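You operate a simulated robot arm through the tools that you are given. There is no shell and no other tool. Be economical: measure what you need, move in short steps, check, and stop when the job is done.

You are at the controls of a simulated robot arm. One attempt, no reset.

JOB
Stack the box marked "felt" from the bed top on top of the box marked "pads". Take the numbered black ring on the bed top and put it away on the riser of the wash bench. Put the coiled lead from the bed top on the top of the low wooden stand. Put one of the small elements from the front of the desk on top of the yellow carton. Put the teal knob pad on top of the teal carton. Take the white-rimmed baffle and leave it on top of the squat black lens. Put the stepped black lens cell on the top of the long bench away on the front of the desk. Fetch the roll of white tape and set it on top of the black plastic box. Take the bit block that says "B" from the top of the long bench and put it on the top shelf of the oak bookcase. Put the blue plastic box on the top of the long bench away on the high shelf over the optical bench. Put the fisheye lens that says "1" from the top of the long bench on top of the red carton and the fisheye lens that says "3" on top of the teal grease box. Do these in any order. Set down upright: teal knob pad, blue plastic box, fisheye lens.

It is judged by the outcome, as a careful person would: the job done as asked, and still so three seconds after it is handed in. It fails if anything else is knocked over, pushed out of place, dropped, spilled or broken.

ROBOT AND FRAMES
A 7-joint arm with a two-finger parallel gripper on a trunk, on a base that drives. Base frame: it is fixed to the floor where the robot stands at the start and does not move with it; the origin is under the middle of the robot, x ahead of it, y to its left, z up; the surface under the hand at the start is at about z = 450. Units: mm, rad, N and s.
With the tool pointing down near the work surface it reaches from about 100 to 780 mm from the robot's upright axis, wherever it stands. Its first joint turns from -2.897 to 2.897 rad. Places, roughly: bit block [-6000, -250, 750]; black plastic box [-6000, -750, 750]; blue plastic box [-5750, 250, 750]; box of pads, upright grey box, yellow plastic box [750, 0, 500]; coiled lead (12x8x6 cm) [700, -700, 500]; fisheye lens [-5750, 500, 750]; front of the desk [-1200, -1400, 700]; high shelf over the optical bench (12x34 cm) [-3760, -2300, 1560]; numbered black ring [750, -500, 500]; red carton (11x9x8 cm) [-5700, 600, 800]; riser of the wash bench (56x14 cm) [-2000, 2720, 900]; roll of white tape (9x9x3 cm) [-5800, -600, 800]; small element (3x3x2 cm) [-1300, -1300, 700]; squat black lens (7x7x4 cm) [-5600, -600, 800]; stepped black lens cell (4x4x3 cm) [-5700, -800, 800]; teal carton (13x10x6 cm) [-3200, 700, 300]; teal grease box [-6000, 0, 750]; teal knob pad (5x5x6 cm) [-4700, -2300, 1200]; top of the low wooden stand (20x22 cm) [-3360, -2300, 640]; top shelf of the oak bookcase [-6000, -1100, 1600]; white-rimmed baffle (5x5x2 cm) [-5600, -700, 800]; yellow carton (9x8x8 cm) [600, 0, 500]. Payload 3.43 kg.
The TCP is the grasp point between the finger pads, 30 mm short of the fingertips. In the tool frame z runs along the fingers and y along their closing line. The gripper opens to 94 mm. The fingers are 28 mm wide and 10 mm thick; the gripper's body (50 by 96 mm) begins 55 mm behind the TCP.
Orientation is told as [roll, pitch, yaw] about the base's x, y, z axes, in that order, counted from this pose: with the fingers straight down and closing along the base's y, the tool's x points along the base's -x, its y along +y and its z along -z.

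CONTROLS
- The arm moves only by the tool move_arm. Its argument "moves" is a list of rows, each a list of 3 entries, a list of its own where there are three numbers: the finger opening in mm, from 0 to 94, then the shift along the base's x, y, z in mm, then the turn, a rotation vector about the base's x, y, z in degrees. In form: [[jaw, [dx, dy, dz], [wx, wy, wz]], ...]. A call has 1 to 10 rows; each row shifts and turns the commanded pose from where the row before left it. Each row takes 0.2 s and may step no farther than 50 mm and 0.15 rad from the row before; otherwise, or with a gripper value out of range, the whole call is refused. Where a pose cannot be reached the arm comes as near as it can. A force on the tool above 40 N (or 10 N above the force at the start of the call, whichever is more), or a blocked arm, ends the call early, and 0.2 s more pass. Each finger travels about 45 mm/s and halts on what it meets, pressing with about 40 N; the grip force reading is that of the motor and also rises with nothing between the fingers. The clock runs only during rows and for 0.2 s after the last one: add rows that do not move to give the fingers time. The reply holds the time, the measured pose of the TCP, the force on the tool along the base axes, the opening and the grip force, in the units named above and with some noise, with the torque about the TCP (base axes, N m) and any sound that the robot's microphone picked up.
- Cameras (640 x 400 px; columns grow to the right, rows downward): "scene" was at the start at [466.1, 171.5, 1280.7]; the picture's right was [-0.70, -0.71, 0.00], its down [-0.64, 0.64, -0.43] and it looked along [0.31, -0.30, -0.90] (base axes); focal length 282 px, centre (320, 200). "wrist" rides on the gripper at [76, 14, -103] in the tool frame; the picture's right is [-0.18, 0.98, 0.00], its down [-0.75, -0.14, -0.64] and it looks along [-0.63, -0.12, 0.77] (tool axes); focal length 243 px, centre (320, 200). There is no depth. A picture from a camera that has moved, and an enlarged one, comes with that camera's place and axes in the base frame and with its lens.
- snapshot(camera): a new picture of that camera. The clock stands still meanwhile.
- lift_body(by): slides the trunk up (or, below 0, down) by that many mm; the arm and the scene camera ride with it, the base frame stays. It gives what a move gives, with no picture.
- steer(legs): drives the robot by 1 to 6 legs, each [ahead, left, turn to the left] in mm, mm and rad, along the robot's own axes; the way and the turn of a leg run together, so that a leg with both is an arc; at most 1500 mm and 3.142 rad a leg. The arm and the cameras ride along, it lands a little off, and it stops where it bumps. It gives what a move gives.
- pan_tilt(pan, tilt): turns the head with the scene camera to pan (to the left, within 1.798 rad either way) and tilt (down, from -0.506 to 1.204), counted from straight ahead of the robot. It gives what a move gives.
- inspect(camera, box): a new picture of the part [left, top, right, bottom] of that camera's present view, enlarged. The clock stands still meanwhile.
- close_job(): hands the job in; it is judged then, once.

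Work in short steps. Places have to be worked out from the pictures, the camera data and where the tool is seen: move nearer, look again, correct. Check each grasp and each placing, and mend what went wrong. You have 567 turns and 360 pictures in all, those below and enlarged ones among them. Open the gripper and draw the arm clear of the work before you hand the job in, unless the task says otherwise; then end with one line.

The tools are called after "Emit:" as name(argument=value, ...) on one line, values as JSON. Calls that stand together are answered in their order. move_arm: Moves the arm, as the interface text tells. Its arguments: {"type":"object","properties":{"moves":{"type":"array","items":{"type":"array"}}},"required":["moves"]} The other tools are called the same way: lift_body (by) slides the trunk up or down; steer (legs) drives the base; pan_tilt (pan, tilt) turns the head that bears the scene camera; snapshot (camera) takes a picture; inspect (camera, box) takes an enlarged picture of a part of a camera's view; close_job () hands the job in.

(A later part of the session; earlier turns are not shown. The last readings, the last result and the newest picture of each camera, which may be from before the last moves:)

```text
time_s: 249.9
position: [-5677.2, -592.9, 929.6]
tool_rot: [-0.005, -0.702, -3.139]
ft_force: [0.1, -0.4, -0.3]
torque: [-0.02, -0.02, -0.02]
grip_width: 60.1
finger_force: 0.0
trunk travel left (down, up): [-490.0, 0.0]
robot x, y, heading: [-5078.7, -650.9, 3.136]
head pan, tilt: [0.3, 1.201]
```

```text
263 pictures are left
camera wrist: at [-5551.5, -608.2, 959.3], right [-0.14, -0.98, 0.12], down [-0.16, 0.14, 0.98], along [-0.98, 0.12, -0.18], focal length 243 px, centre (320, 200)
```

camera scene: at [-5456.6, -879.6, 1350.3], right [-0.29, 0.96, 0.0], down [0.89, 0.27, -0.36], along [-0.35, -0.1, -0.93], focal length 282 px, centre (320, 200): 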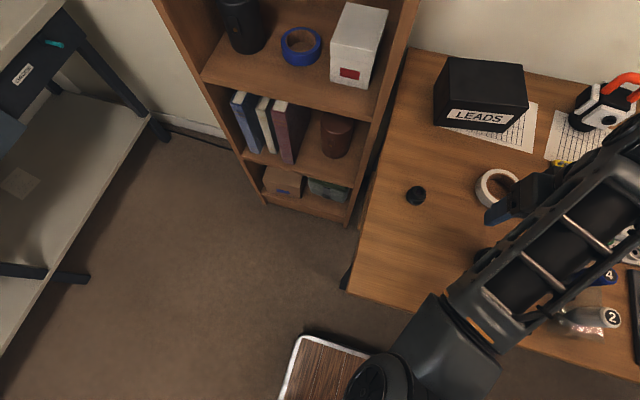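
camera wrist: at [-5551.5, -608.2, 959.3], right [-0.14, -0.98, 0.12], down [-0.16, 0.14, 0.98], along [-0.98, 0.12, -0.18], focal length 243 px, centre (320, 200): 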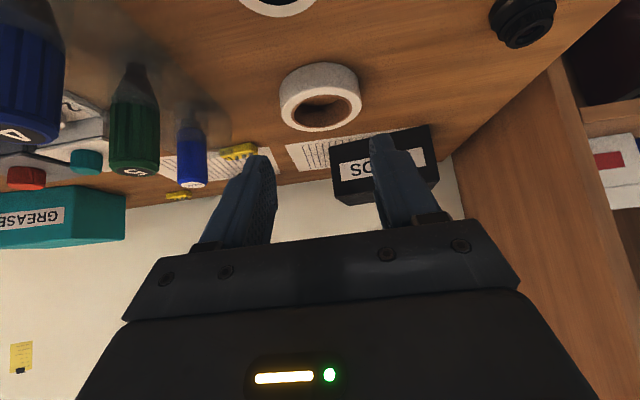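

Tape top centre is about [-5758, -595]. I move to pinch the -y side wall and check again from above.

Emit:
move_arm(moves=[[50, [-35, -18, 0], [0, 0, 0]], [50, [-36, -18, -20], [0, 0, 0]], [50, [0, 0, -20], [0, 0, 0]], [50, [0, 0, 0], [0, 0, 0]]])

Emit:
snapshot(camera="wrist")

```text
time_s: 250.9
position: [-5749.4, -629.8, 888.3]
tool_rot: [-0.002, -0.7, -3.141]
ft_force: [0.1, 0.1, 0.7]
torque: [-0.01, -0.01, -0.01]
grip_width: 50.2
finger_force: 0.0
trunk travel left (down, up): [-490.0, 0.0]
robot x, y, heading: [-5082.4, -649.0, 3.135]
head pan, tilt: [0.3, 1.201]
```

```text
262 pictures are left
camera wrist: at [-5624.6, -643.6, 917.7], right [-0.14, -0.98, 0.12], down [-0.16, 0.14, 0.98], along [-0.98, 0.12, -0.18], focal length 243 px, centre (320, 200)
```

wrist: 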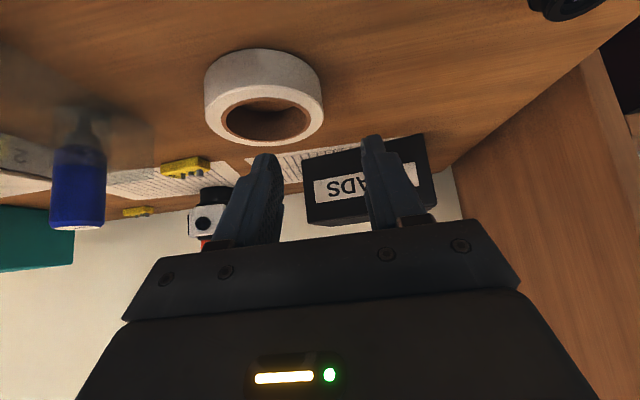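

Refined centre is [-5763, -598], outer 77, hole 55 mm. I descend with one finger into the hole.

Emit:
move_arm(moves=[[50, [-4, -1, -25], [0, 0, 0]], [50, [0, 0, -20], [0, 0, 0]], [50, [0, 0, -6], [0, 0, 0]], [50, [0, 0, 0], [0, 0, 0]]])

Emit:
snapshot(camera="wrist")

```text
time_s: 251.9
position: [-5751.7, -630.1, 837.8]
tool_rot: [-0.003, -0.699, -3.14]
ft_force: [0.5, 0.4, 0.4]
torque: [0.0, 0.01, 0.02]
grip_width: 50.1
finger_force: 0.1
trunk travel left (down, up): [-490.0, 0.0]
robot x, y, heading: [-5080.8, -650.7, 3.14]
head pan, tilt: [0.3, 1.201]
```

```text
261 pictures are left
camera wrist: at [-5627.3, -645.3, 868.6], right [-0.14, -0.98, 0.12], down [-0.16, 0.14, 0.98], along [-0.98, 0.12, -0.18], focal length 243 px, centre (320, 200)
```

wrist: 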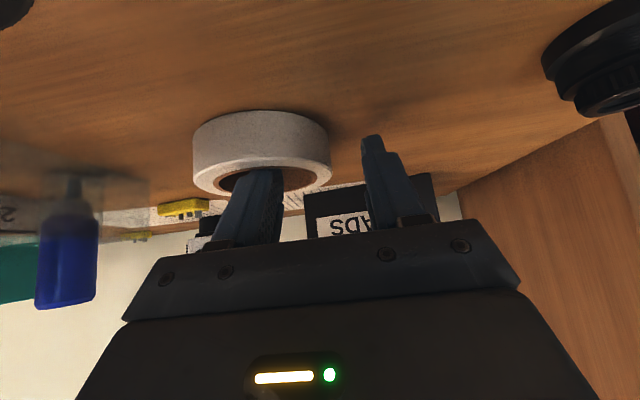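

One finger is in the hole and one is outside. I close.

Emit:
move_arm(moves=[[3, [0, 0, 0], [0, 0, 0]], [3, [0, 0, 0], [0, 0, 0]], [3, [0, 0, 0], [0, 0, 0]], [3, [0, 0, 0], [0, 0, 0]]])

Emit:
snapshot(camera="wrist")

```text
time_s: 252.9
position: [-5752.8, -629.9, 840.0]
tool_rot: [-0.004, -0.701, -3.138]
ft_force: [-0.6, -1.2, 1.4]
torque: [-0.07, 0.01, -0.02]
grip_width: 17.1
finger_force: 39.7
trunk travel left (down, up): [-490.0, 0.0]
robot x, y, heading: [-5077.9, -650.0, 3.134]
head pan, tilt: [0.3, 1.201]
```

```text
260 pictures are left
camera wrist: at [-5627.6, -645.4, 869.3], right [-0.14, -0.98, 0.12], down [-0.16, 0.14, 0.98], along [-0.98, 0.12, -0.18], focal length 243 px, centre (320, 200)
```

wrist: 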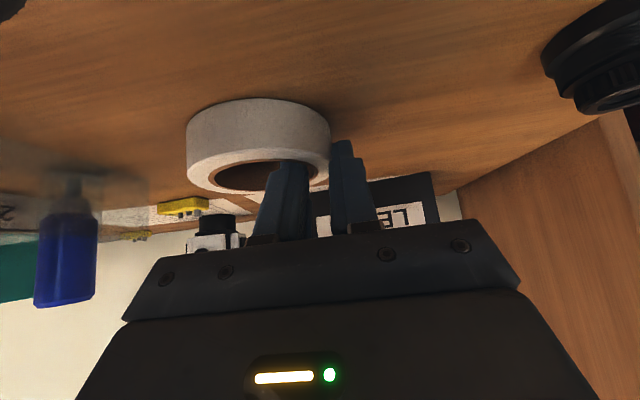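

Gripped. I lift well above the LEADS box height and look at the box with the scene camera.

Emit:
move_arm(moves=[[3, [0, 0, 30], [0, 0, 0]], [3, [0, 0, 40], [0, 0, 0]], [3, [0, 0, 40], [0, 0, 0]], [3, [0, 0, 40], [0, 0, 0]], [3, [0, 0, 0], [0, 0, 0]]])

Emit:
pan_tilt(pan=0.1, tilt=0.8)

Emit:
snapshot(camera="scene")

Emit:
snapshot(camera="wrist")

```text
time_s: 254.1
position: [-5753.3, -629.8, 987.7]
tool_rot: [-0.004, -0.7, -3.14]
ft_force: [0.0, 0.4, -1.9]
torque: [-0.03, -0.02, 0.02]
grip_width: 16.8
finger_force: 39.7
trunk travel left (down, up): [-490.0, 0.0]
robot x, y, heading: [-5082.9, -647.0, 3.141]
head pan, tilt: [0.3, 1.201]
```

```text
time_s: 254.9
position: [-5751.7, -629.3, 987.2]
tool_rot: [-0.002, -0.7, -3.138]
ft_force: [-0.8, -0.2, -0.8]
torque: [-0.03, -0.02, -0.04]
grip_width: 16.8
finger_force: 39.9
trunk travel left (down, up): [-490.0, 0.0]
robot x, y, heading: [-5079.1, -654.2, 3.136]
head pan, tilt: [0.099, 0.799]
```

```text
259 pictures are left
camera scene: at [-5583.6, -872.1, 1377.9], right [-0.09, 1.0, 0.0], down [0.71, 0.07, -0.7], along [-0.69, -0.07, -0.72], focal length 282 px, centre (320, 200)
```

scene: 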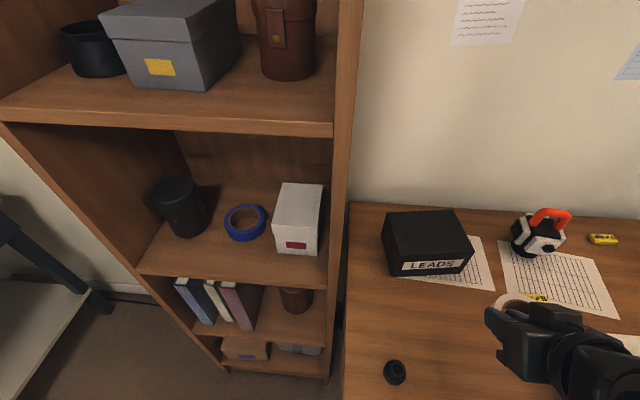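

```text
258 pictures are left
camera wrist: at [-5628.3, -644.7, 1016.8], right [-0.14, -0.98, 0.12], down [-0.16, 0.14, 0.98], along [-0.98, 0.12, -0.18], focal length 243 px, centre (320, 200)
```

wrist: 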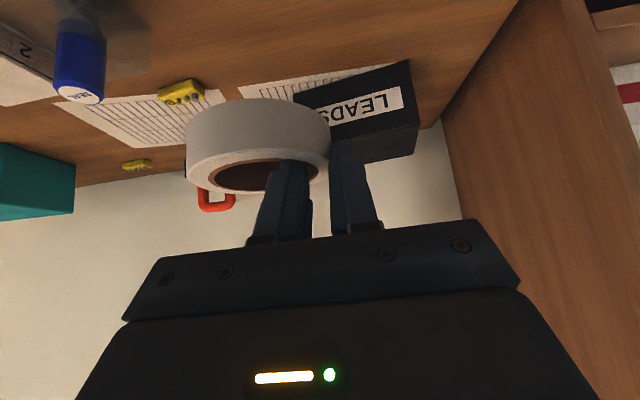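

Emit:
inspect(camera="scene", box=[360, 190, 500, 290])

```text
4.00 times, centred on (430, 240) of scene
camera zoom: at [-5583.6, -872.1, 1377.9], right [-0.09, 1.0, 0.0], down [0.71, 0.07, -0.7], along [-0.69, -0.07, -0.72], focal length 1129 px, centre (-120, 40)
```

zoom: 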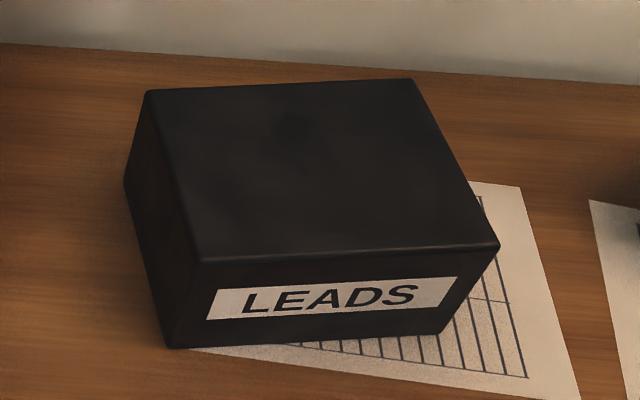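

LEADS top: centre [-5985, -672], z≈888. I carry the tape over it (TCP target about [-5976, -707]).

Emit:
move_arm(moves=[[3, [-40, -15, 0], [0, 0, 0]], [3, [-45, -16, 0], [0, 0, 0]], [3, [-45, -16, 0], [0, 0, 0]], [3, [-45, -16, 0], [0, 0, 0]], [3, [-47, -14, 0], [0, 0, 0]], [3, [0, 0, 0], [0, 0, 0]]])

Emit:
snapshot(camera="wrist")

Emit:
inspect(camera="scene", box=[340, 150, 540, 290])

```text
time_s: 256.4
position: [-5975.5, -708.2, 987.4]
tool_rot: [-0.003, -0.701, -3.141]
ft_force: [-0.2, -0.2, -1.6]
torque: [0.0, -0.02, 0.01]
grip_width: 17.1
finger_force: 39.9
trunk travel left (down, up): [-490.0, 0.0]
robot x, y, heading: [-5079.1, -653.0, 3.137]
head pan, tilt: [0.099, 0.799]
```

```text
256 pictures are left
camera wrist: at [-5850.6, -722.1, 1017.7], right [-0.14, -0.98, 0.12], down [-0.16, 0.14, 0.98], along [-0.98, 0.12, -0.18], focal length 243 px, centre (320, 200)
```

wrist: 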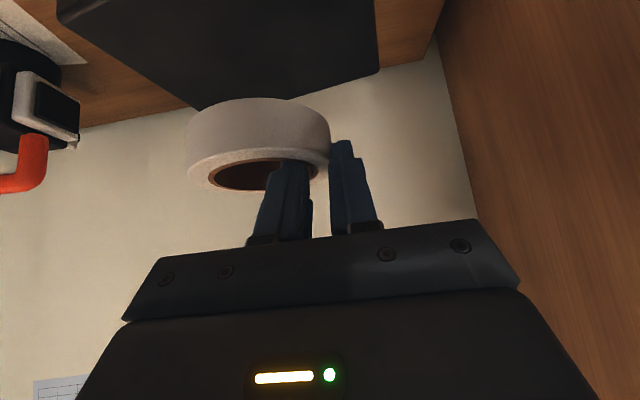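

```text
2.86 times, centred on (440, 220) of scene
camera zoom: at [-5583.6, -872.1, 1377.9], right [-0.09, 1.0, 0.0], down [0.71, 0.07, -0.7], along [-0.69, -0.07, -0.72], focal length 806 px, centre (-23, 143)
```

zoom: 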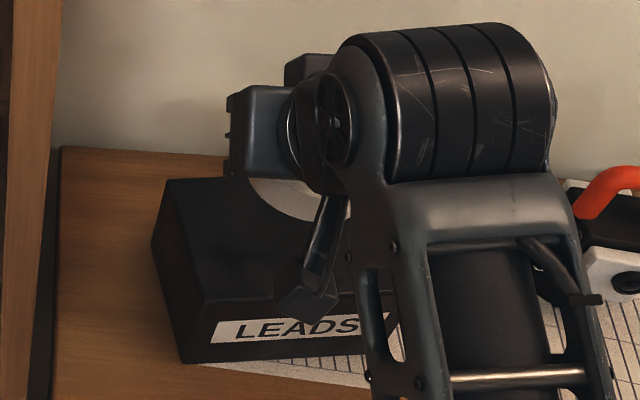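

Positioned over the box. I lower, finishing in small steps.

Emit:
move_arm(moves=[[3, [0, 0, -30], [0, 0, 0]], [3, [0, 0, -18], [0, 0, 0]], [3, [0, 0, -5], [0, 0, 0]], [3, [0, 0, -4], [0, 0, 0]], [3, [0, 0, -4], [0, 0, 0]], [3, [0, 0, -4], [0, 0, 0]], [3, [0, 0, -4], [0, 0, 0]]])

Emit:
snapshot(camera="wrist")

```text
time_s: 257.9
position: [-5977.6, -707.9, 930.1]
tool_rot: [-0.001, -0.717, -3.139]
ft_force: [-3.1, -0.9, 9.2]
torque: [-0.04, 0.03, -0.02]
grip_width: 16.6
finger_force: 40.8
trunk travel left (down, up): [-490.0, 0.0]
robot x, y, heading: [-5081.7, -651.4, 3.136]
head pan, tilt: [0.099, 0.799]
stopped in row 7: the force on the tool passed its limit at 44 N (the readings are from after the stop); the commanded pose is now the measured one
```

```text
254 pictures are left
camera wrist: at [-5852.6, -721.8, 957.3], right [-0.14, -0.98, 0.12], down [-0.15, 0.14, 0.98], along [-0.98, 0.12, -0.16], focal length 243 px, centre (320, 200)
```

wrist: 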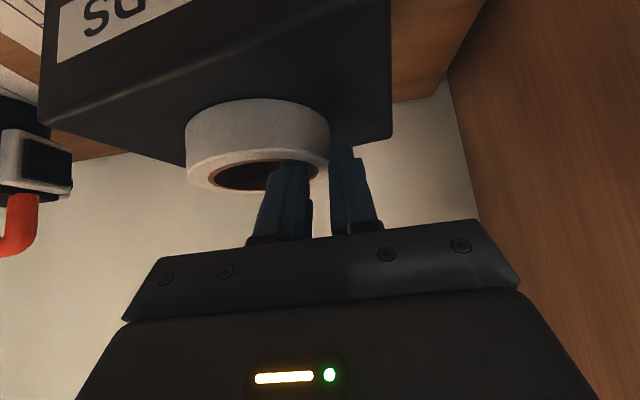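

The tape is down on the box. I ease up, open to 40, and go straight up as I came.

Emit:
move_arm(moves=[[3, [0, 0, 1], [0, 0, 0]], [40, [0, 0, 0], [0, 0, 0]], [40, [0, 0, 0], [0, 0, 0]], [40, [0, 0, 0], [0, 0, 0]], [40, [0, 0, 20], [0, 0, 0]], [40, [0, 0, 40], [0, 0, 0]], [40, [20, 0, 20], [0, 0, 0]], [40, [45, 0, 0], [0, 0, 0]]])

Emit:
snapshot(camera="wrist")

```text
time_s: 259.7
position: [-5912.6, -709.1, 1009.1]
tool_rot: [-0.001, -0.711, -3.142]
ft_force: [0.4, -1.2, 0.4]
torque: [0.01, 0.0, -0.03]
grip_width: 40.0
finger_force: 0.0
trunk travel left (down, up): [-490.0, 0.0]
robot x, y, heading: [-5079.0, -653.3, 3.142]
head pan, tilt: [0.099, 0.799]
```

```text
253 pictures are left
camera wrist: at [-5788.0, -723.9, 1036.5], right [-0.14, -0.98, 0.12], down [-0.15, 0.14, 0.98], along [-0.98, 0.12, -0.17], focal length 243 px, centre (320, 200)
```

wrist: 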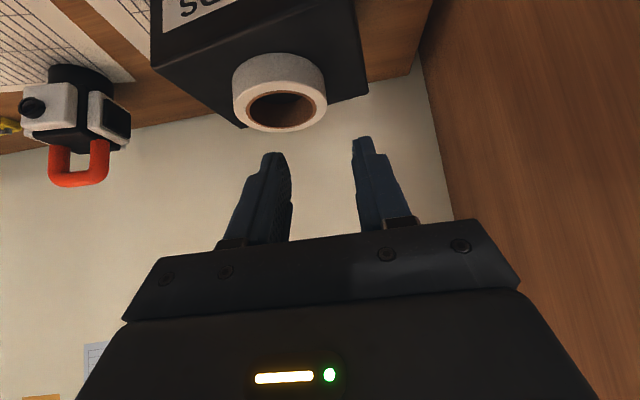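

The tape is on the black box. Next is bit block B. I raise and pull back slightly, shift the base right, and look down at it.

Emit:
move_arm(moves=[[40, [45, 0, 0], [0, 0, 0]], [40, [35, 0, 0], [0, 5, 0]], [40, [0, 0, 0], [0, 5, 0]], [40, [0, 0, 0], [0, 0, 0]]])

Emit:
steer(legs=[[0, -200, 0]])

Emit:
snapshot(camera="wrist")

Emit:
snapshot(camera="scene")

```text
time_s: 260.7
position: [-5829.2, -708.5, 1008.8]
tool_rot: [-0.001, -0.889, -3.139]
ft_force: [0.2, 0.1, -0.5]
torque: [-0.02, -0.01, 0.01]
grip_width: 39.9
finger_force: 0.0
trunk travel left (down, up): [-490.0, 0.0]
robot x, y, heading: [-5082.4, -650.9, 3.137]
head pan, tilt: [0.099, 0.799]
```

```text
time_s: 262.3
position: [-5830.6, -507.4, 1008.0]
tool_rot: [-0.001, -0.886, -3.138]
ft_force: [0.3, 0.1, 0.3]
torque: [-0.01, -0.03, 0.02]
grip_width: 40.1
finger_force: 0.0
trunk travel left (down, up): [-490.0, 0.0]
robot x, y, heading: [-5081.5, -448.2, 3.135]
head pan, tilt: [0.099, 0.799]
```

```text
252 pictures are left
camera wrist: at [-5701.7, -521.2, 1013.8], right [-0.12, -0.98, 0.14], down [0.02, 0.14, 0.99], along [-0.99, 0.12, 0.0], focal length 243 px, centre (320, 200)
```

wrist: 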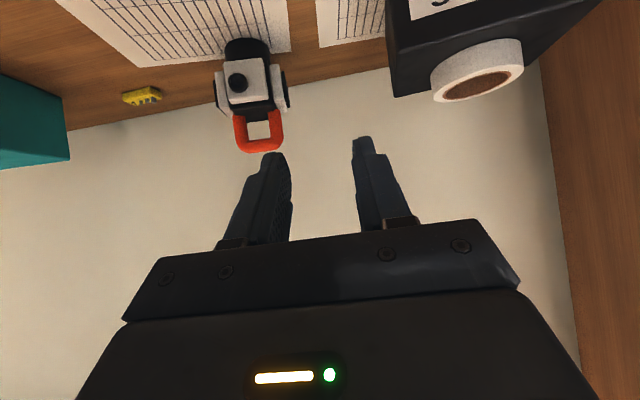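

```text
251 pictures are left
camera scene: at [-5582.3, -669.3, 1377.9], right [-0.09, 1.0, 0.0], down [0.71, 0.07, -0.7], along [-0.69, -0.07, -0.72], focal length 282 px, centre (320, 200)
```

scene: 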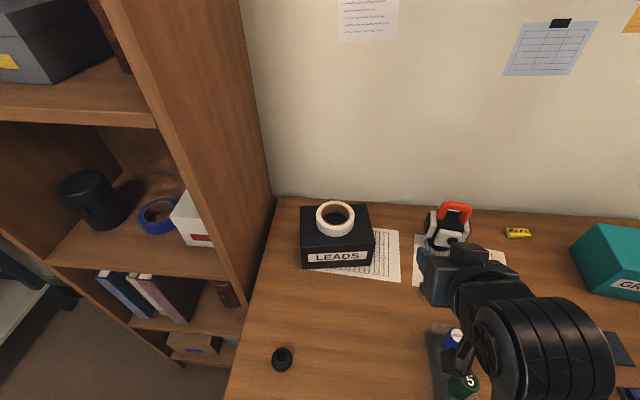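

B is at about [-5881, -457], just behind the row of vials, so it must be picked with the tool straight down. I rotate the tool back to vertical while lowering a little.

Emit:
move_arm(moves=[[40, [-5, 5, -5], [0, -8.4, 0]], [40, [-5, 5, -5], [0, -8.4, 0]], [40, [-5, 5, -10], [0, -8.4, 0]], [40, [-5, 5, -10], [0, -8.4, 0]], [40, [-5, 5, -15], [0, -8.4, 0]], [40, [-5, 5, -15], [0, -8.7, 0]], [40, [-5, 5, -10], [0, 0, 0]], [40, [0, 0, 0], [0, 0, 0]]])

Emit:
snapshot(camera="wrist")

```text
refused: row 6 steps farther than a row can; nothing moved
```

```text
250 pictures are left
camera wrist: at [-5701.7, -521.2, 1013.8], right [-0.12, -0.98, 0.14], down [0.02, 0.14, 0.99], along [-0.99, 0.12, 0.0], focal length 243 px, centre (320, 200)
```

wrist: 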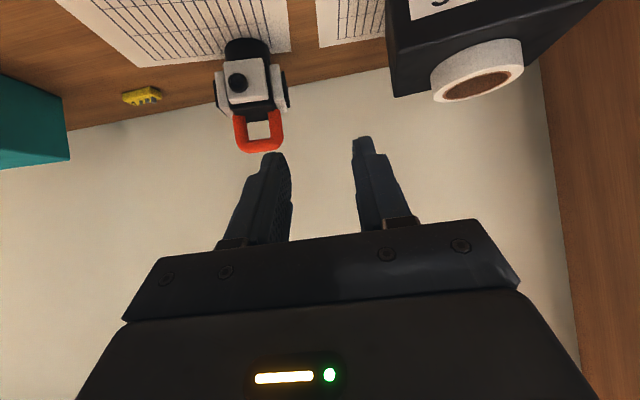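

The limit is 8.59° per row. I resend with 8.4°.

Emit:
move_arm(moves=[[40, [-5, 5, -5], [0, -8.4, 0]], [40, [-5, 5, -5], [0, -8.4, 0]], [40, [-5, 5, -10], [0, -8.4, 0]], [40, [-5, 5, -10], [0, -8.4, 0]], [40, [-5, 5, -15], [0, -8.4, 0]], [40, [-5, 5, -15], [0, -8.4, 0]], [40, [-5, 5, -10], [0, 0, 0]], [40, [0, 0, 0], [0, 0, 0]]])

Emit:
snapshot(camera="wrist")

```text
time_s: 264.1
position: [-5863.3, -470.4, 937.4]
tool_rot: [0.0, -0.005, -3.142]
ft_force: [-0.5, -0.3, -0.4]
torque: [-0.03, 0.0, -0.01]
grip_width: 40.0
finger_force: 0.1
out of reach, approached as far as the arm can: row 5
trunk travel left (down, up): [-490.0, 0.0]
robot x, y, heading: [-5079.6, -447.9, 3.135]
head pan, tilt: [0.099, 0.799]
```

```text
249 pictures are left
camera wrist: at [-5785.8, -485.1, 1039.7], right [-0.18, -0.98, 0.0], down [-0.75, 0.14, 0.65], along [-0.64, 0.12, -0.76], focal length 243 px, centre (320, 200)
```

wrist: 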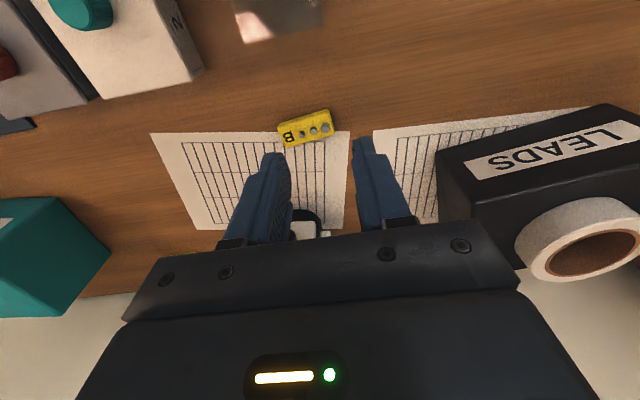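

B is at about [-5883, -452], 54 mm long, turned about 8°. I edge 25 mm closer, align over its ends, and check.

Emit:
steer(legs=[[25, 0, 0]])

Emit:
move_arm(moves=[[75, [5, 9, -20], [0, 0, 8]], [75, [0, 9, -40], [0, 0, 0]], [75, [0, 0, 0], [0, 0, 0]]])

Emit:
snapshot(camera="wrist")

```text
time_s: 264.9
position: [-5888.8, -471.3, 937.5]
tool_rot: [0.002, -0.008, -3.141]
ft_force: [1.2, 0.0, 0.3]
torque: [-0.03, 0.0, -0.01]
grip_width: 40.1
finger_force: 0.1
trunk travel left (down, up): [-490.0, 0.0]
robot x, y, heading: [-5102.7, -448.4, 3.14]
head pan, tilt: [0.099, 0.799]
```

```text
time_s: 265.7
position: [-5883.6, -453.3, 880.5]
tool_rot: [0.0, -0.007, -3.001]
ft_force: [0.3, -0.6, 0.4]
torque: [0.01, 0.03, 0.02]
grip_width: 75.3
finger_force: 0.1
trunk travel left (down, up): [-490.0, 0.0]
robot x, y, heading: [-5105.4, -445.2, 3.137]
head pan, tilt: [0.099, 0.799]
```

```text
248 pictures are left
camera wrist: at [-5804.7, -457.5, 981.4], right [-0.04, -1.0, 0.0], down [-0.76, 0.03, 0.65], along [-0.65, 0.03, -0.76], focal length 243 px, centre (320, 200)
```

wrist: 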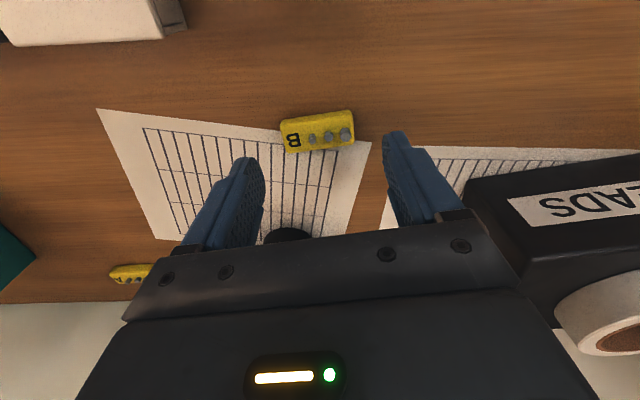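

Centred. I add 5° of yaw and go down to z≈833, then close on the ends.

Emit:
move_arm(moves=[[75, [1, 1, -25], [0, 0, 5]], [75, [0, 0, -18], [0, 0, 0]], [75, [0, 0, -4], [0, 0, 0]], [40, [0, 0, 0], [0, 0, 0]], [40, [0, 0, 0], [0, 0, 0]], [40, [0, 0, 0], [0, 0, 0]]])

Emit:
snapshot(camera="wrist")

```text
time_s: 267.1
position: [-5881.9, -450.5, 830.5]
tool_rot: [0.0, -0.007, -2.912]
ft_force: [-0.4, 0.4, 0.2]
torque: [0.02, 0.03, 0.02]
grip_width: 54.8
finger_force: 39.7
trunk travel left (down, up): [-490.0, 0.0]
robot x, y, heading: [-5100.9, -449.4, 3.141]
head pan, tilt: [0.099, 0.799]
```

```text
247 pictures are left
camera wrist: at [-5803.2, -448.7, 933.3], right [0.04, -1.0, 0.0], down [-0.76, -0.03, 0.65], along [-0.65, -0.03, -0.76], focal length 243 px, centre (320, 200)
```

wrist: 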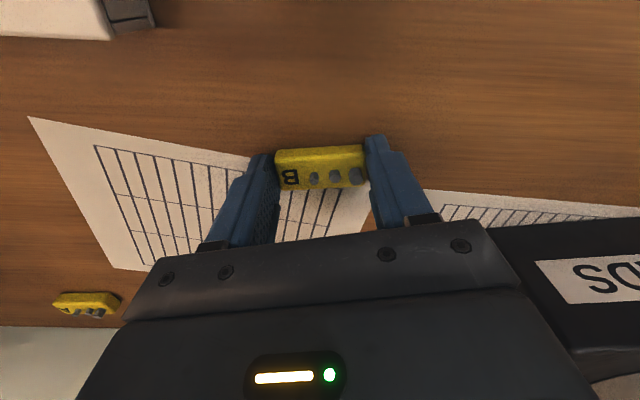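

Gripped at 55 mm. I lift and carry it to the open area near [-5760, -640], where I can re-grip it with a tilted tool.

Emit:
move_arm(moves=[[40, [0, 0, 30], [0, 0, 0]], [40, [0, 0, 30], [0, 0, 0]], [40, [15, -40, 0], [0, 0, -6.5]], [40, [25, -40, 0], [0, 0, -6.5]], [40, [27, -40, 0], [0, 0, 0]], [40, [27, -40, 0], [0, 0, 0]], [40, [27, -30, 0], [0, 0, 0]], [40, [0, 0, -30], [0, 0, 0]], [40, [0, 0, -20], [0, 0, 0]]])

Emit:
snapshot(camera="wrist")

```text
time_s: 269.1
position: [-5762.0, -643.1, 840.7]
tool_rot: [0.0, -0.007, -3.14]
ft_force: [-0.6, -0.6, -1.3]
torque: [0.0, 0.03, -0.01]
grip_width: 54.2
finger_force: 40.3
trunk travel left (down, up): [-490.0, 0.0]
robot x, y, heading: [-5103.8, -449.4, 3.138]
head pan, tilt: [0.099, 0.799]
```

```text
246 pictures are left
camera wrist: at [-5684.0, -657.8, 942.9], right [-0.18, -0.98, 0.0], down [-0.75, 0.14, 0.65], along [-0.64, 0.12, -0.76], focal length 243 px, centre (320, 200)
```

wrist: 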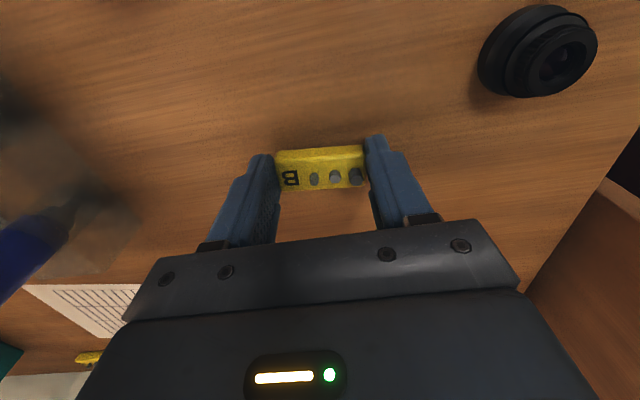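

I set it down gently, release, rise, and tilt the tool forward 52°.

Emit:
move_arm(moves=[[40, [0, 0, -5], [0, 0, 0]], [40, [0, 0, -3], [0, 0, 0]], [40, [0, 0, -3], [0, 0, 0]], [75, [0, 0, 1], [0, 0, 0]], [75, [0, 0, 0], [0, 0, 0]], [75, [0, 0, 0], [0, 0, 0]], [75, [0, 0, 30], [0, 0, 0]], [75, [0, 0, 30], [0, 0, 0]]])

Emit:
move_arm(moves=[[75, [10, 0, 5], [0, 7.5, 0]], [75, [10, 0, 5], [0, 7.5, 0]], [75, [10, 0, 5], [0, 7.5, 0]], [75, [10, 0, 5], [0, 7.5, 0]], [75, [10, 0, 0], [0, 7.5, 0]], [75, [10, 0, 0], [0, 7.5, 0]], [75, [0, 0, 0], [0, 7, 0]]])

Emit:
snapshot(camera="wrist")

```text
time_s: 270.9
position: [-5765.9, -647.5, 889.9]
tool_rot: [0.006, -0.012, -3.139]
ft_force: [0.6, -1.0, 0.0]
torque: [-0.02, 0.0, -0.02]
grip_width: 74.7
finger_force: 0.1
out of reach, approached as far as the arm can: row 8
trunk travel left (down, up): [-490.0, 0.0]
robot x, y, heading: [-5100.1, -450.2, 3.141]
head pan, tilt: [0.099, 0.799]
```

```text
time_s: 272.5
position: [-5703.4, -644.4, 909.2]
tool_rot: [-0.005, -0.914, -3.138]
ft_force: [-0.7, 0.0, -0.2]
torque: [-0.04, 0.0, -0.02]
grip_width: 74.9
finger_force: 0.1
trunk travel left (down, up): [-490.0, 0.0]
robot x, y, heading: [-5107.7, -449.8, 3.138]
head pan, tilt: [0.099, 0.799]
```

```text
245 pictures are left
camera wrist: at [-5575.3, -659.0, 910.9], right [-0.11, -0.98, 0.14], down [0.05, 0.14, 0.99], along [-0.99, 0.12, 0.03], focal length 243 px, centre (320, 200)
```

wrist: 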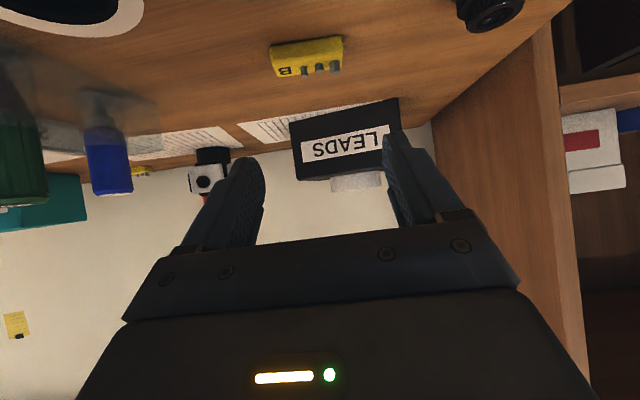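

The block is at about [-5762, -644]. To keep the wrist camera clear of the lens and baffle, I yaw the tool 10° so its body trails toward -y, then come in low over the block.

Emit:
move_arm(moves=[[75, [-10, -2, -5], [0, 0, -5]], [75, [-15, -2, -15], [0, 0, -5]], [75, [-18, 0, -25], [0, 0, 0]], [75, [0, 0, 0], [0, 0, 0]]])

Emit:
snapshot(camera="wrist")

Emit:
snapshot(camera="scene")

```text
time_s: 273.5
position: [-5746.2, -646.9, 861.8]
tool_rot: [-0.002, -0.915, 2.969]
ft_force: [0.0, 0.4, 0.6]
torque: [-0.02, -0.04, 0.0]
grip_width: 75.0
finger_force: 0.1
trunk travel left (down, up): [-490.0, 0.0]
robot x, y, heading: [-5102.0, -451.2, 3.137]
head pan, tilt: [0.099, 0.799]
```

```text
244 pictures are left
camera wrist: at [-5621.4, -683.1, 865.3], right [-0.28, -0.95, 0.14], down [0.07, 0.13, 0.99], along [-0.96, 0.29, 0.03], focal length 243 px, centre (320, 200)
```

wrist: 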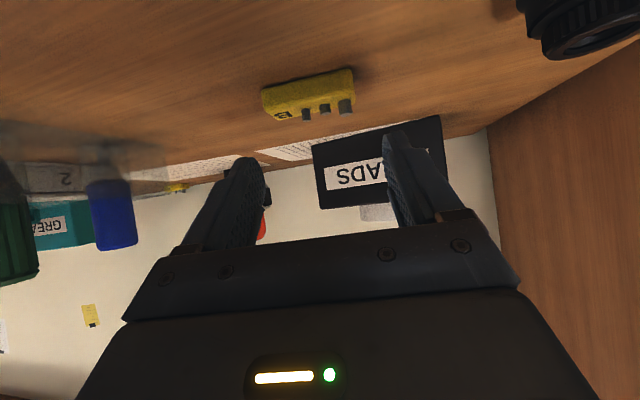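

```text
243 pictures are left
camera scene: at [-5607.4, -669.2, 1378.0], right [-0.09, 1.0, 0.0], down [0.71, 0.07, -0.7], along [-0.69, -0.07, -0.72], focal length 282 px, centre (320, 200)
```

scene: 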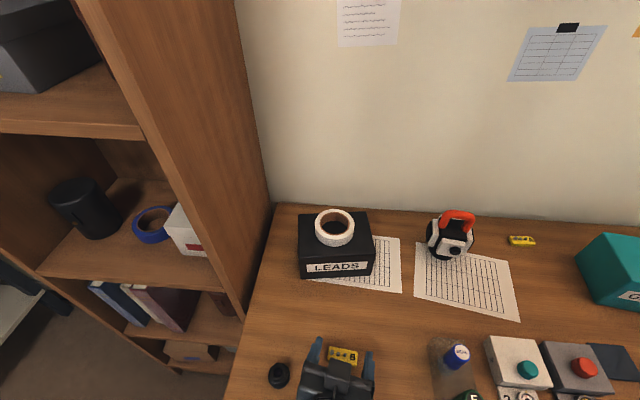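

Aligned, with the block between the fingers. I lower to z≈831 and close.

Emit:
move_arm(moves=[[75, [2, 0, -18], [0, 0, 0]], [75, [1, 0, -10], [0, 0, 0]], [75, [0, 0, -2], [0, 0, 0]], [40, [0, 0, 0], [0, 0, 0]], [40, [0, 0, 0], [0, 0, 0]], [40, [0, 0, 0], [0, 0, 0]]])

Emit:
snapshot(camera="wrist")

Emit:
inspect(camera="scene", box=[230, 300, 430, 400])

```text
time_s: 274.9
position: [-5743.6, -648.4, 832.4]
tool_rot: [-0.002, -0.915, 2.97]
ft_force: [0.0, -0.4, 0.2]
torque: [0.0, 0.01, 0.01]
grip_width: 53.4
finger_force: 40.5
trunk travel left (down, up): [-490.0, 0.0]
robot x, y, heading: [-5103.6, -447.4, 3.135]
head pan, tilt: [0.099, 0.799]
```

```text
242 pictures are left
camera wrist: at [-5619.2, -685.4, 835.4], right [-0.28, -0.95, 0.14], down [0.07, 0.13, 0.99], along [-0.96, 0.29, 0.03], focal length 243 px, centre (320, 200)
```

wrist: 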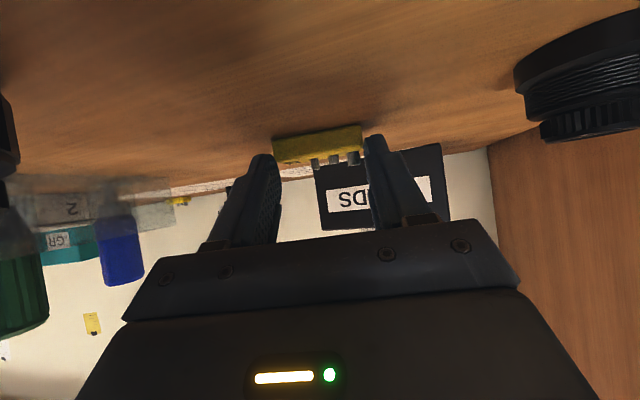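

```text
3.20 times, centred on (330, 350) of scene
camera zoom: at [-5607.5, -669.2, 1377.9], right [-0.09, 1.0, 0.0], down [0.71, 0.07, -0.7], along [-0.69, -0.07, -0.72], focal length 903 px, centre (288, -280)
```

zoom: 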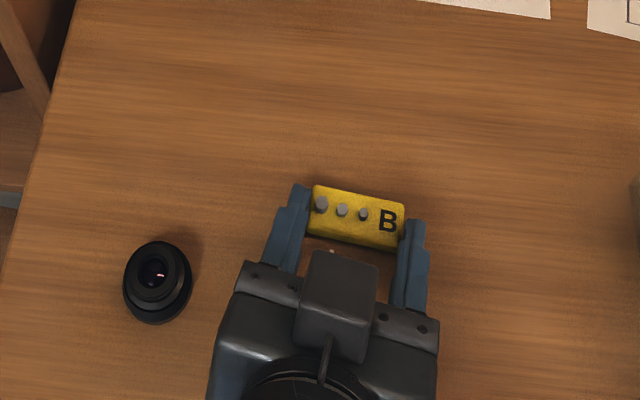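

Gripped. I lift clear and back away, then shift left to face the bookcase and look up at its top shelf.

Emit:
move_arm(moves=[[40, [0, 0, 40], [0, 0, 0]], [40, [0, 0, 45], [0, 0, 0]], [40, [0, 0, 45], [0, 0, 0]], [40, [0, 0, 45], [0, 0, 5]], [40, [0, 0, 0], [0, 0, 5]]])

Emit:
steer(legs=[[-400, 0, 0], [0, 650, 0]])

Emit:
pan_tilt(pan=0.0, tilt=0.0)

Emit:
snapshot(camera="scene")

```text
time_s: 276.1
position: [-5745.6, -648.9, 1009.0]
tool_rot: [-0.005, -0.915, -3.135]
ft_force: [0.3, 0.4, -0.3]
torque: [-0.02, 0.0, 0.01]
grip_width: 53.2
finger_force: 40.3
trunk travel left (down, up): [-490.0, 0.0]
robot x, y, heading: [-5104.4, -445.6, 3.136]
head pan, tilt: [0.099, 0.799]
```

```text
time_s: 281.7
position: [-5363.5, -1286.1, 1009.5]
tool_rot: [-0.002, -0.913, 3.132]
ft_force: [0.0, 0.1, -1.0]
torque: [0.0, 0.01, 0.01]
grip_width: 52.8
finger_force: 40.0
trunk travel left (down, up): [-490.0, 0.0]
robot x, y, heading: [-4717.0, -1095.1, 3.124]
head pan, tilt: [0.099, 0.799]
```

```text
time_s: 282.9
position: [-5362.3, -1285.9, 1008.8]
tool_rot: [-0.003, -0.914, 3.132]
ft_force: [-0.6, 1.2, -1.1]
torque: [0.04, 0.0, -0.02]
grip_width: 53.3
finger_force: 40.2
trunk travel left (down, up): [-490.0, 0.0]
robot x, y, heading: [-4718.1, -1094.4, 3.128]
head pan, tilt: [0.0, 0.0]
```

```text
240 pictures are left
camera scene: at [-5234.4, -1300.3, 1450.0], right [0.02, 1.0, 0.0], down [0.0, 0.0, -1.0], along [-1.0, 0.02, 0.0], focal length 282 px, centre (320, 200)
```

scene: 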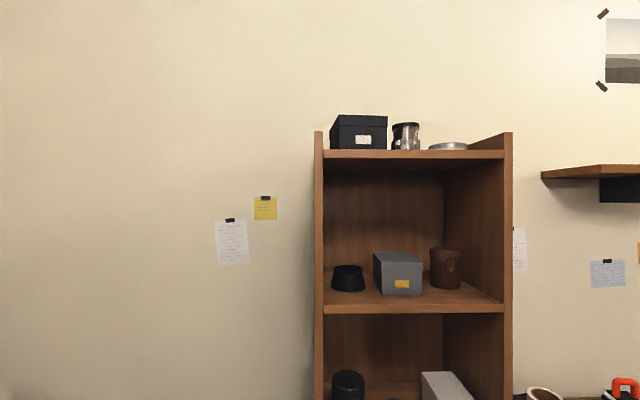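

The bookcase's top shelf is at about z≈1558, with a black box, a glass and a flat tin on it. I raise the arm and use the wrist camera to see the shelf surface from above.

Emit:
move_arm(moves=[[40, [-20, 20, 45], [0, 2, 0]], [40, [-20, 20, 45], [0, 2, 0]], [40, [-20, 20, 45], [0, 2, 0]], [40, [-20, 20, 45], [0, 2, 0]], [40, [-20, 20, 45], [0, 2, 0]], [40, [-20, 20, 45], [0, 2, 0]], [40, [-20, 20, 45], [0, 2, 0]], [40, [0, 0, 45], [0, 2, 0]], [40, [0, 0, 45], [0, 2, 0]], [40, [0, 0, 45], [0, 2, 0]]])

Emit:
snapshot(camera="wrist")

```text
refused: row 1 steps farther than a row can; nothing moved
```

```text
239 pictures are left
camera wrist: at [-5234.7, -1302.4, 1011.2], right [-0.13, -0.98, 0.14], down [0.05, 0.14, 0.99], along [-0.99, 0.13, 0.03], focal length 243 px, centre (320, 200)
```

wrist: 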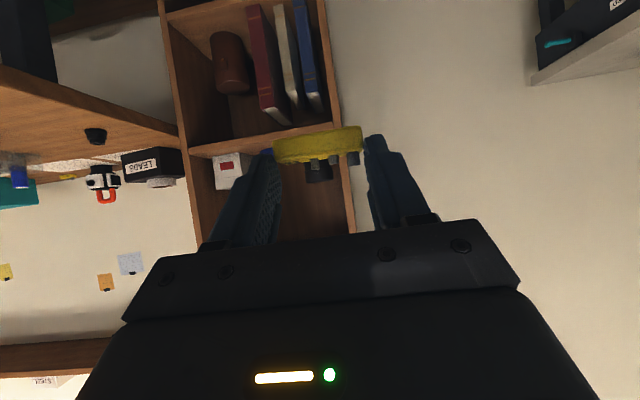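

I keep each row under 50 mm. I won't pair a picture with a move until I know the move is legal.

Emit:
move_arm(moves=[[40, [-10, 20, 40], [0, 2, 0]], [40, [-10, 20, 40], [0, 2, 0]], [40, [-10, 20, 40], [0, 2, 0]], [40, [-10, 20, 40], [0, 2, 0]], [40, [-10, 20, 40], [0, 2, 0]], [40, [-10, 20, 40], [0, 2, 0]], [40, [-10, 20, 40], [0, 2, 0]], [40, [0, 0, 45], [0, 2, 0]], [40, [0, 0, 45], [0, 2, 0]], [40, [0, 0, 45], [0, 2, 0]]])

```text
time_s: 285.1
position: [-5494.0, -1181.6, 1399.7]
tool_rot: [0.015, -1.261, 3.115]
ft_force: [-0.8, 1.1, -1.7]
torque: [-0.01, -0.01, 0.11]
grip_width: 53.0
finger_force: 40.0
out of reach, approached as far as the arm can: row 3, 4, 5, 6, 7, 8
trunk travel left (down, up): [-490.0, 0.0]
robot x, y, heading: [-4715.7, -1093.3, 3.122]
head pan, tilt: [0.0, 0.0]
```

Emit:
move_arm(moves=[[40, [-10, 10, 40], [0, 0, 0]], [40, [-10, 10, 40], [0, 0, 0]], [40, [-10, 10, 40], [0, 0, 0]], [40, [-10, 10, 40], [0, 0, 0]], [40, [-10, 10, 40], [0, 0, 0]], [40, [-10, 10, 40], [0, 0, 0]]])

Emit:
snapshot(camera="wrist")

```text
time_s: 286.5
position: [-5555.8, -1121.6, 1639.9]
tool_rot: [0.009, -1.263, 3.119]
ft_force: [1.0, 0.6, -0.6]
torque: [0.0, -0.01, -0.01]
grip_width: 53.0
finger_force: 40.5
trunk travel left (down, up): [-490.0, 0.0]
robot x, y, heading: [-4718.8, -1091.0, 3.125]
head pan, tilt: [0.0, 0.0]
```

```text
238 pictures are left
camera wrist: at [-5434.7, -1137.3, 1598.2], right [-0.07, -0.98, 0.18], down [0.39, 0.14, 0.91], along [-0.92, 0.13, 0.37], focal length 243 px, centre (320, 200)
```

wrist: 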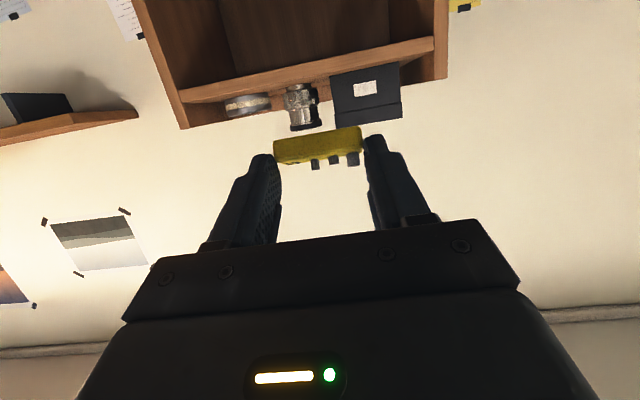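

It reaches 1640 comfortably. I go a bit higher to see the shelf's surface.

Emit:
move_arm(moves=[[40, [-10, 0, 40], [0, 0, 0]], [40, [-10, 0, 40], [0, 0, 0]], [40, [-10, 0, 40], [0, 0, 0]], [40, [0, 0, 0], [0, 0, 0]]])

Emit:
inspect(camera="wrist", box=[120, 0, 480, 200])

```text
time_s: 287.5
position: [-5581.4, -1119.7, 1757.5]
tool_rot: [0.01, -1.264, 3.119]
ft_force: [0.1, 0.5, -0.4]
torque: [-0.01, -0.01, -0.01]
grip_width: 53.3
finger_force: 40.1
trunk travel left (down, up): [-490.0, 0.0]
robot x, y, heading: [-4720.6, -1096.7, 3.125]
head pan, tilt: [0.0, 0.0]
```

```text
1.78 times, centred on (300, 100) of wrist
camera zoom: at [-5460.9, -1136.6, 1716.0], right [-0.07, -0.98, 0.18], down [0.39, 0.14, 0.91], along [-0.92, 0.13, 0.37], focal length 431 px, centre (356, 378)
```

zoom: 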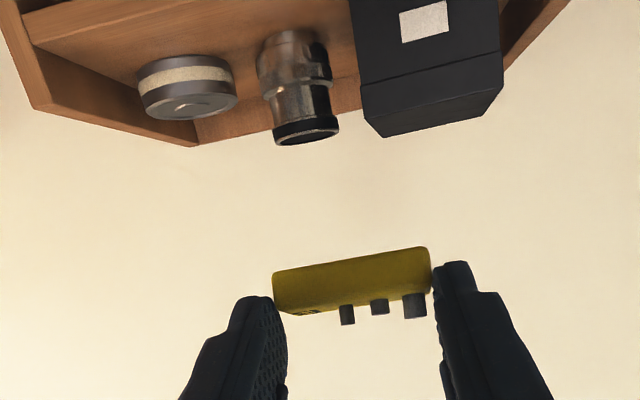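

The front strip of the shelf (x -5852..-5930) is free. I'll set the block there at about [-5885, -985]. I drive in and bring the tool back toward the 52° tilt it was gripped with.

Emit:
steer(legs=[[0, -130, 0.015], [180, 0, 0]])

Emit:
move_arm(moves=[[40, [0, 0, 0], [0, -5, 0]], [40, [0, 0, -10], [0, -5, 0]], [40, [0, 0, -10], [0, -5, 0]], [40, [0, 0, -10], [0, -4, 0]], [40, [0, 0, -20], [0, 0, 0]], [40, [0, 0, 0], [0, 0, 0]]])

Emit:
snapshot(camera="wrist")

```text
time_s: 289.9
position: [-5757.7, -993.5, 1756.8]
tool_rot: [0.01, -1.264, 3.131]
ft_force: [0.2, 0.0, -0.6]
torque: [0.0, -0.06, 0.0]
grip_width: 52.8
finger_force: 40.1
trunk travel left (down, up): [-490.0, 0.0]
robot x, y, heading: [-4894.7, -960.6, 3.129]
head pan, tilt: [0.0, 0.0]
```

```text
time_s: 291.3
position: [-5760.8, -972.5, 1707.5]
tool_rot: [0.004, -0.933, 3.099]
ft_force: [0.1, 0.0, -0.4]
torque: [0.02, -0.01, 0.03]
grip_width: 53.0
finger_force: 40.1
trunk travel left (down, up): [-490.0, 0.0]
robot x, y, heading: [-4893.5, -956.4, 3.133]
head pan, tilt: [0.0, 0.0]
```

```text
236 pictures are left
camera wrist: at [-5631.9, -992.9, 1707.2], right [-0.15, -0.98, 0.15], down [0.07, 0.14, 0.99], along [-0.99, 0.16, 0.05], focal length 243 px, centre (320, 200)
```

wrist: 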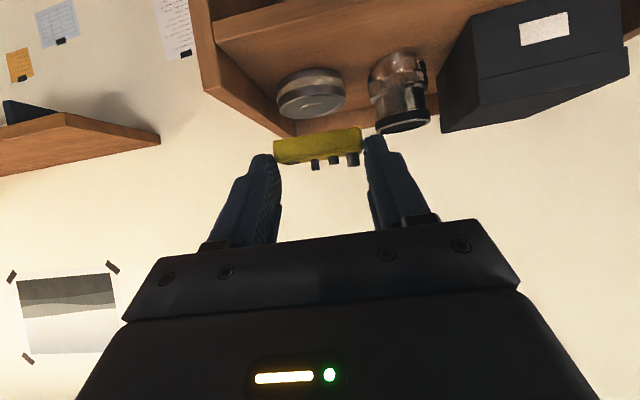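

The shelf top works out at z≈1556, its front edge at x=-5854, and the tin at x≈-5955. I move over the strip and descend to just above.

Emit:
move_arm(moves=[[40, [-40, -4, -20], [0, 0, 0]], [40, [-40, -4, -20], [0, 0, 0]], [40, [-32, -5, -20], [0, 0, 0]], [40, [0, 0, -25], [0, 0, 0]], [40, [0, 0, -15], [0, 0, 0]], [40, [0, 0, 0], [0, 0, 0]]])

Emit:
snapshot(camera="wrist")

```text
time_s: 292.7
position: [-5872.1, -1004.7, 1605.3]
tool_rot: [0.003, -0.931, 3.135]
ft_force: [0.3, -0.9, -0.6]
torque: [0.01, 0.02, 0.03]
grip_width: 52.7
finger_force: 39.8
trunk travel left (down, up): [-490.0, 0.0]
robot x, y, heading: [-4895.1, -959.1, 3.134]
head pan, tilt: [0.0, 0.0]
```

```text
235 pictures are left
camera wrist: at [-5743.8, -1019.7, 1605.0], right [-0.11, -0.98, 0.15], down [0.07, 0.14, 0.99], along [-0.99, 0.12, 0.05], focal length 243 px, centre (320, 200)
```

wrist: 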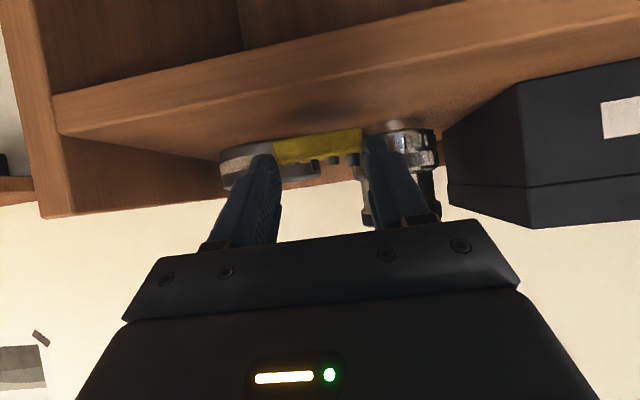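

Above the free strip. I lower in small steps to contact.

Emit:
move_arm(moves=[[40, [0, 0, -8], [0, 0, 0]], [40, [0, 0, -4], [0, 0, 0]], [40, [0, 0, -3], [0, 0, 0]], [40, [0, 0, -3], [0, 0, 0]], [40, [0, 0, -3], [0, 0, 0]], [40, [0, 0, 0], [0, 0, 0]]])

Emit:
snapshot(camera="wrist")

```text
time_s: 294.1
position: [-5868.4, -1005.9, 1591.2]
tool_rot: [0.004, -0.939, 3.134]
ft_force: [-2.6, 0.8, 32.2]
torque: [0.12, 0.5, 0.09]
grip_width: 53.1
finger_force: 40.1
trunk travel left (down, up): [-490.0, 0.0]
robot x, y, heading: [-4895.0, -958.4, 3.134]
head pan, tilt: [0.0, 0.0]
```

```text
234 pictures are left
camera wrist: at [-5740.9, -1020.5, 1589.2], right [-0.11, -0.98, 0.15], down [0.07, 0.14, 0.99], along [-0.99, 0.12, 0.06], focal length 243 px, centre (320, 200)
```

wrist: 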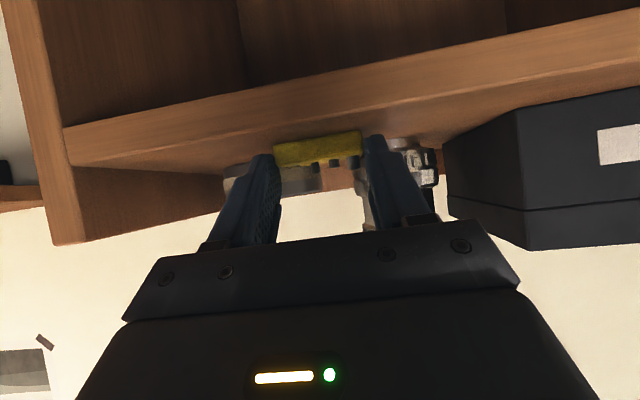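

Contact at 32 N. I ease up 3 mm, open modestly, and rise straight up, then back.

Emit:
move_arm(moves=[[40, [0, 0, 3], [0, 0, 0]], [64, [0, 0, 0], [0, 0, 0]], [66, [0, 0, 0], [0, 0, 0]], [66, [0, 0, 0], [0, 0, 0]], [66, [0, 0, 25], [0, 0, 0]], [66, [10, 0, 40], [0, 0, 0]], [66, [40, 0, 20], [0, 0, 0]], [66, [48, 0, 0], [0, 0, 0]]])

Emit:
snapshot(camera="wrist")

```text
time_s: 296.1
position: [-5777.9, -974.9, 1672.8]
tool_rot: [0.005, -0.926, 3.084]
ft_force: [-0.2, -0.7, -0.3]
torque: [-0.03, 0.01, 0.02]
grip_width: 65.8
finger_force: 0.0
trunk travel left (down, up): [-490.0, 0.0]
robot x, y, heading: [-4893.5, -957.8, 3.136]
head pan, tilt: [0.0, 0.0]
stopped in row 8: the arm was blocked; the commanded pose is now the measured one
```

```text
233 pictures are left
camera wrist: at [-5649.7, -996.5, 1673.2], right [-0.16, -0.97, 0.15], down [0.07, 0.14, 0.99], along [-0.98, 0.17, 0.04], focal length 243 px, centre (320, 200)
```

wrist: 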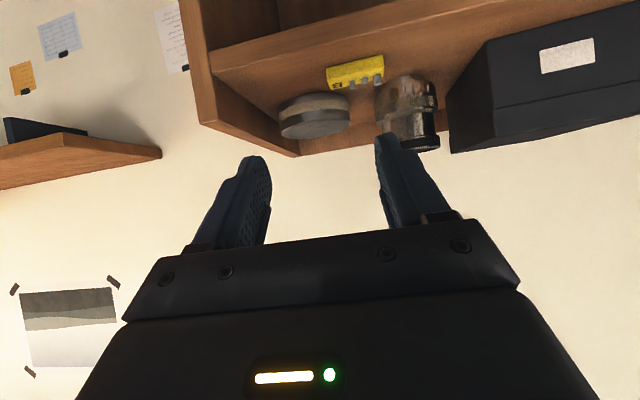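

Bit block B is on the top shelf. I back off and lower the arm, then go to the right part of the long bench (blue box and fisheye lenses).

Emit:
steer(legs=[[-200, 0, 0]])

Emit:
move_arm(moves=[[66, [5, 0, -45], [0, -3, 0]], [66, [5, 0, -45], [0, -3, 0]], [66, [5, 0, -45], [0, -3, 0]], [66, [5, 0, -45], [0, -3, 0]], [66, [5, 0, -45], [0, -3, 0]], [66, [5, 0, -45], [0, -3, 0]], [66, [5, 0, -45], [0, -3, 0]], [66, [5, 0, -45], [0, -3, 0]], [66, [5, 0, -45], [0, -3, 0]], [66, [5, 0, -45], [0, -3, 0]]])

Emit:
move_arm(moves=[[66, [5, 0, -45], [0, -4, 0]], [66, [5, 0, -45], [0, -4, 0]], [66, [5, 0, -45], [0, -4, 0]], [66, [5, 0, -45], [0, -4, 0]], [66, [5, 0, -30], [0, -4, 0]], [66, [0, 0, -30], [0, -2, 0]]])

```text
time_s: 297.7
position: [-5577.6, -975.1, 1673.2]
tool_rot: [0.003, -0.929, 3.081]
ft_force: [0.1, -0.2, 0.0]
torque: [0.02, 0.0, 0.02]
grip_width: 65.7
finger_force: 0.0
trunk travel left (down, up): [-490.0, 0.0]
robot x, y, heading: [-4696.5, -961.2, 3.127]
head pan, tilt: [0.0, 0.0]
```

```text
time_s: 299.9
position: [-5526.5, -979.3, 1218.0]
tool_rot: [-0.032, -0.407, 3.107]
ft_force: [0.5, -0.4, -0.8]
torque: [-0.01, 0.0, -0.01]
grip_width: 66.0
finger_force: 0.1
trunk travel left (down, up): [-490.0, 0.0]
robot x, y, heading: [-4694.2, -959.3, 3.128]
head pan, tilt: [0.0, 0.0]
```

```text
time_s: 301.3
position: [-5504.6, -975.5, 981.1]
tool_rot: [-0.045, -0.02, 3.107]
ft_force: [0.0, -0.6, 0.4]
torque: [-0.01, -0.01, 0.01]
grip_width: 66.0
finger_force: 0.0
trunk travel left (down, up): [-490.0, 0.0]
robot x, y, heading: [-4697.4, -958.2, 3.127]
head pan, tilt: [0.0, 0.0]
```

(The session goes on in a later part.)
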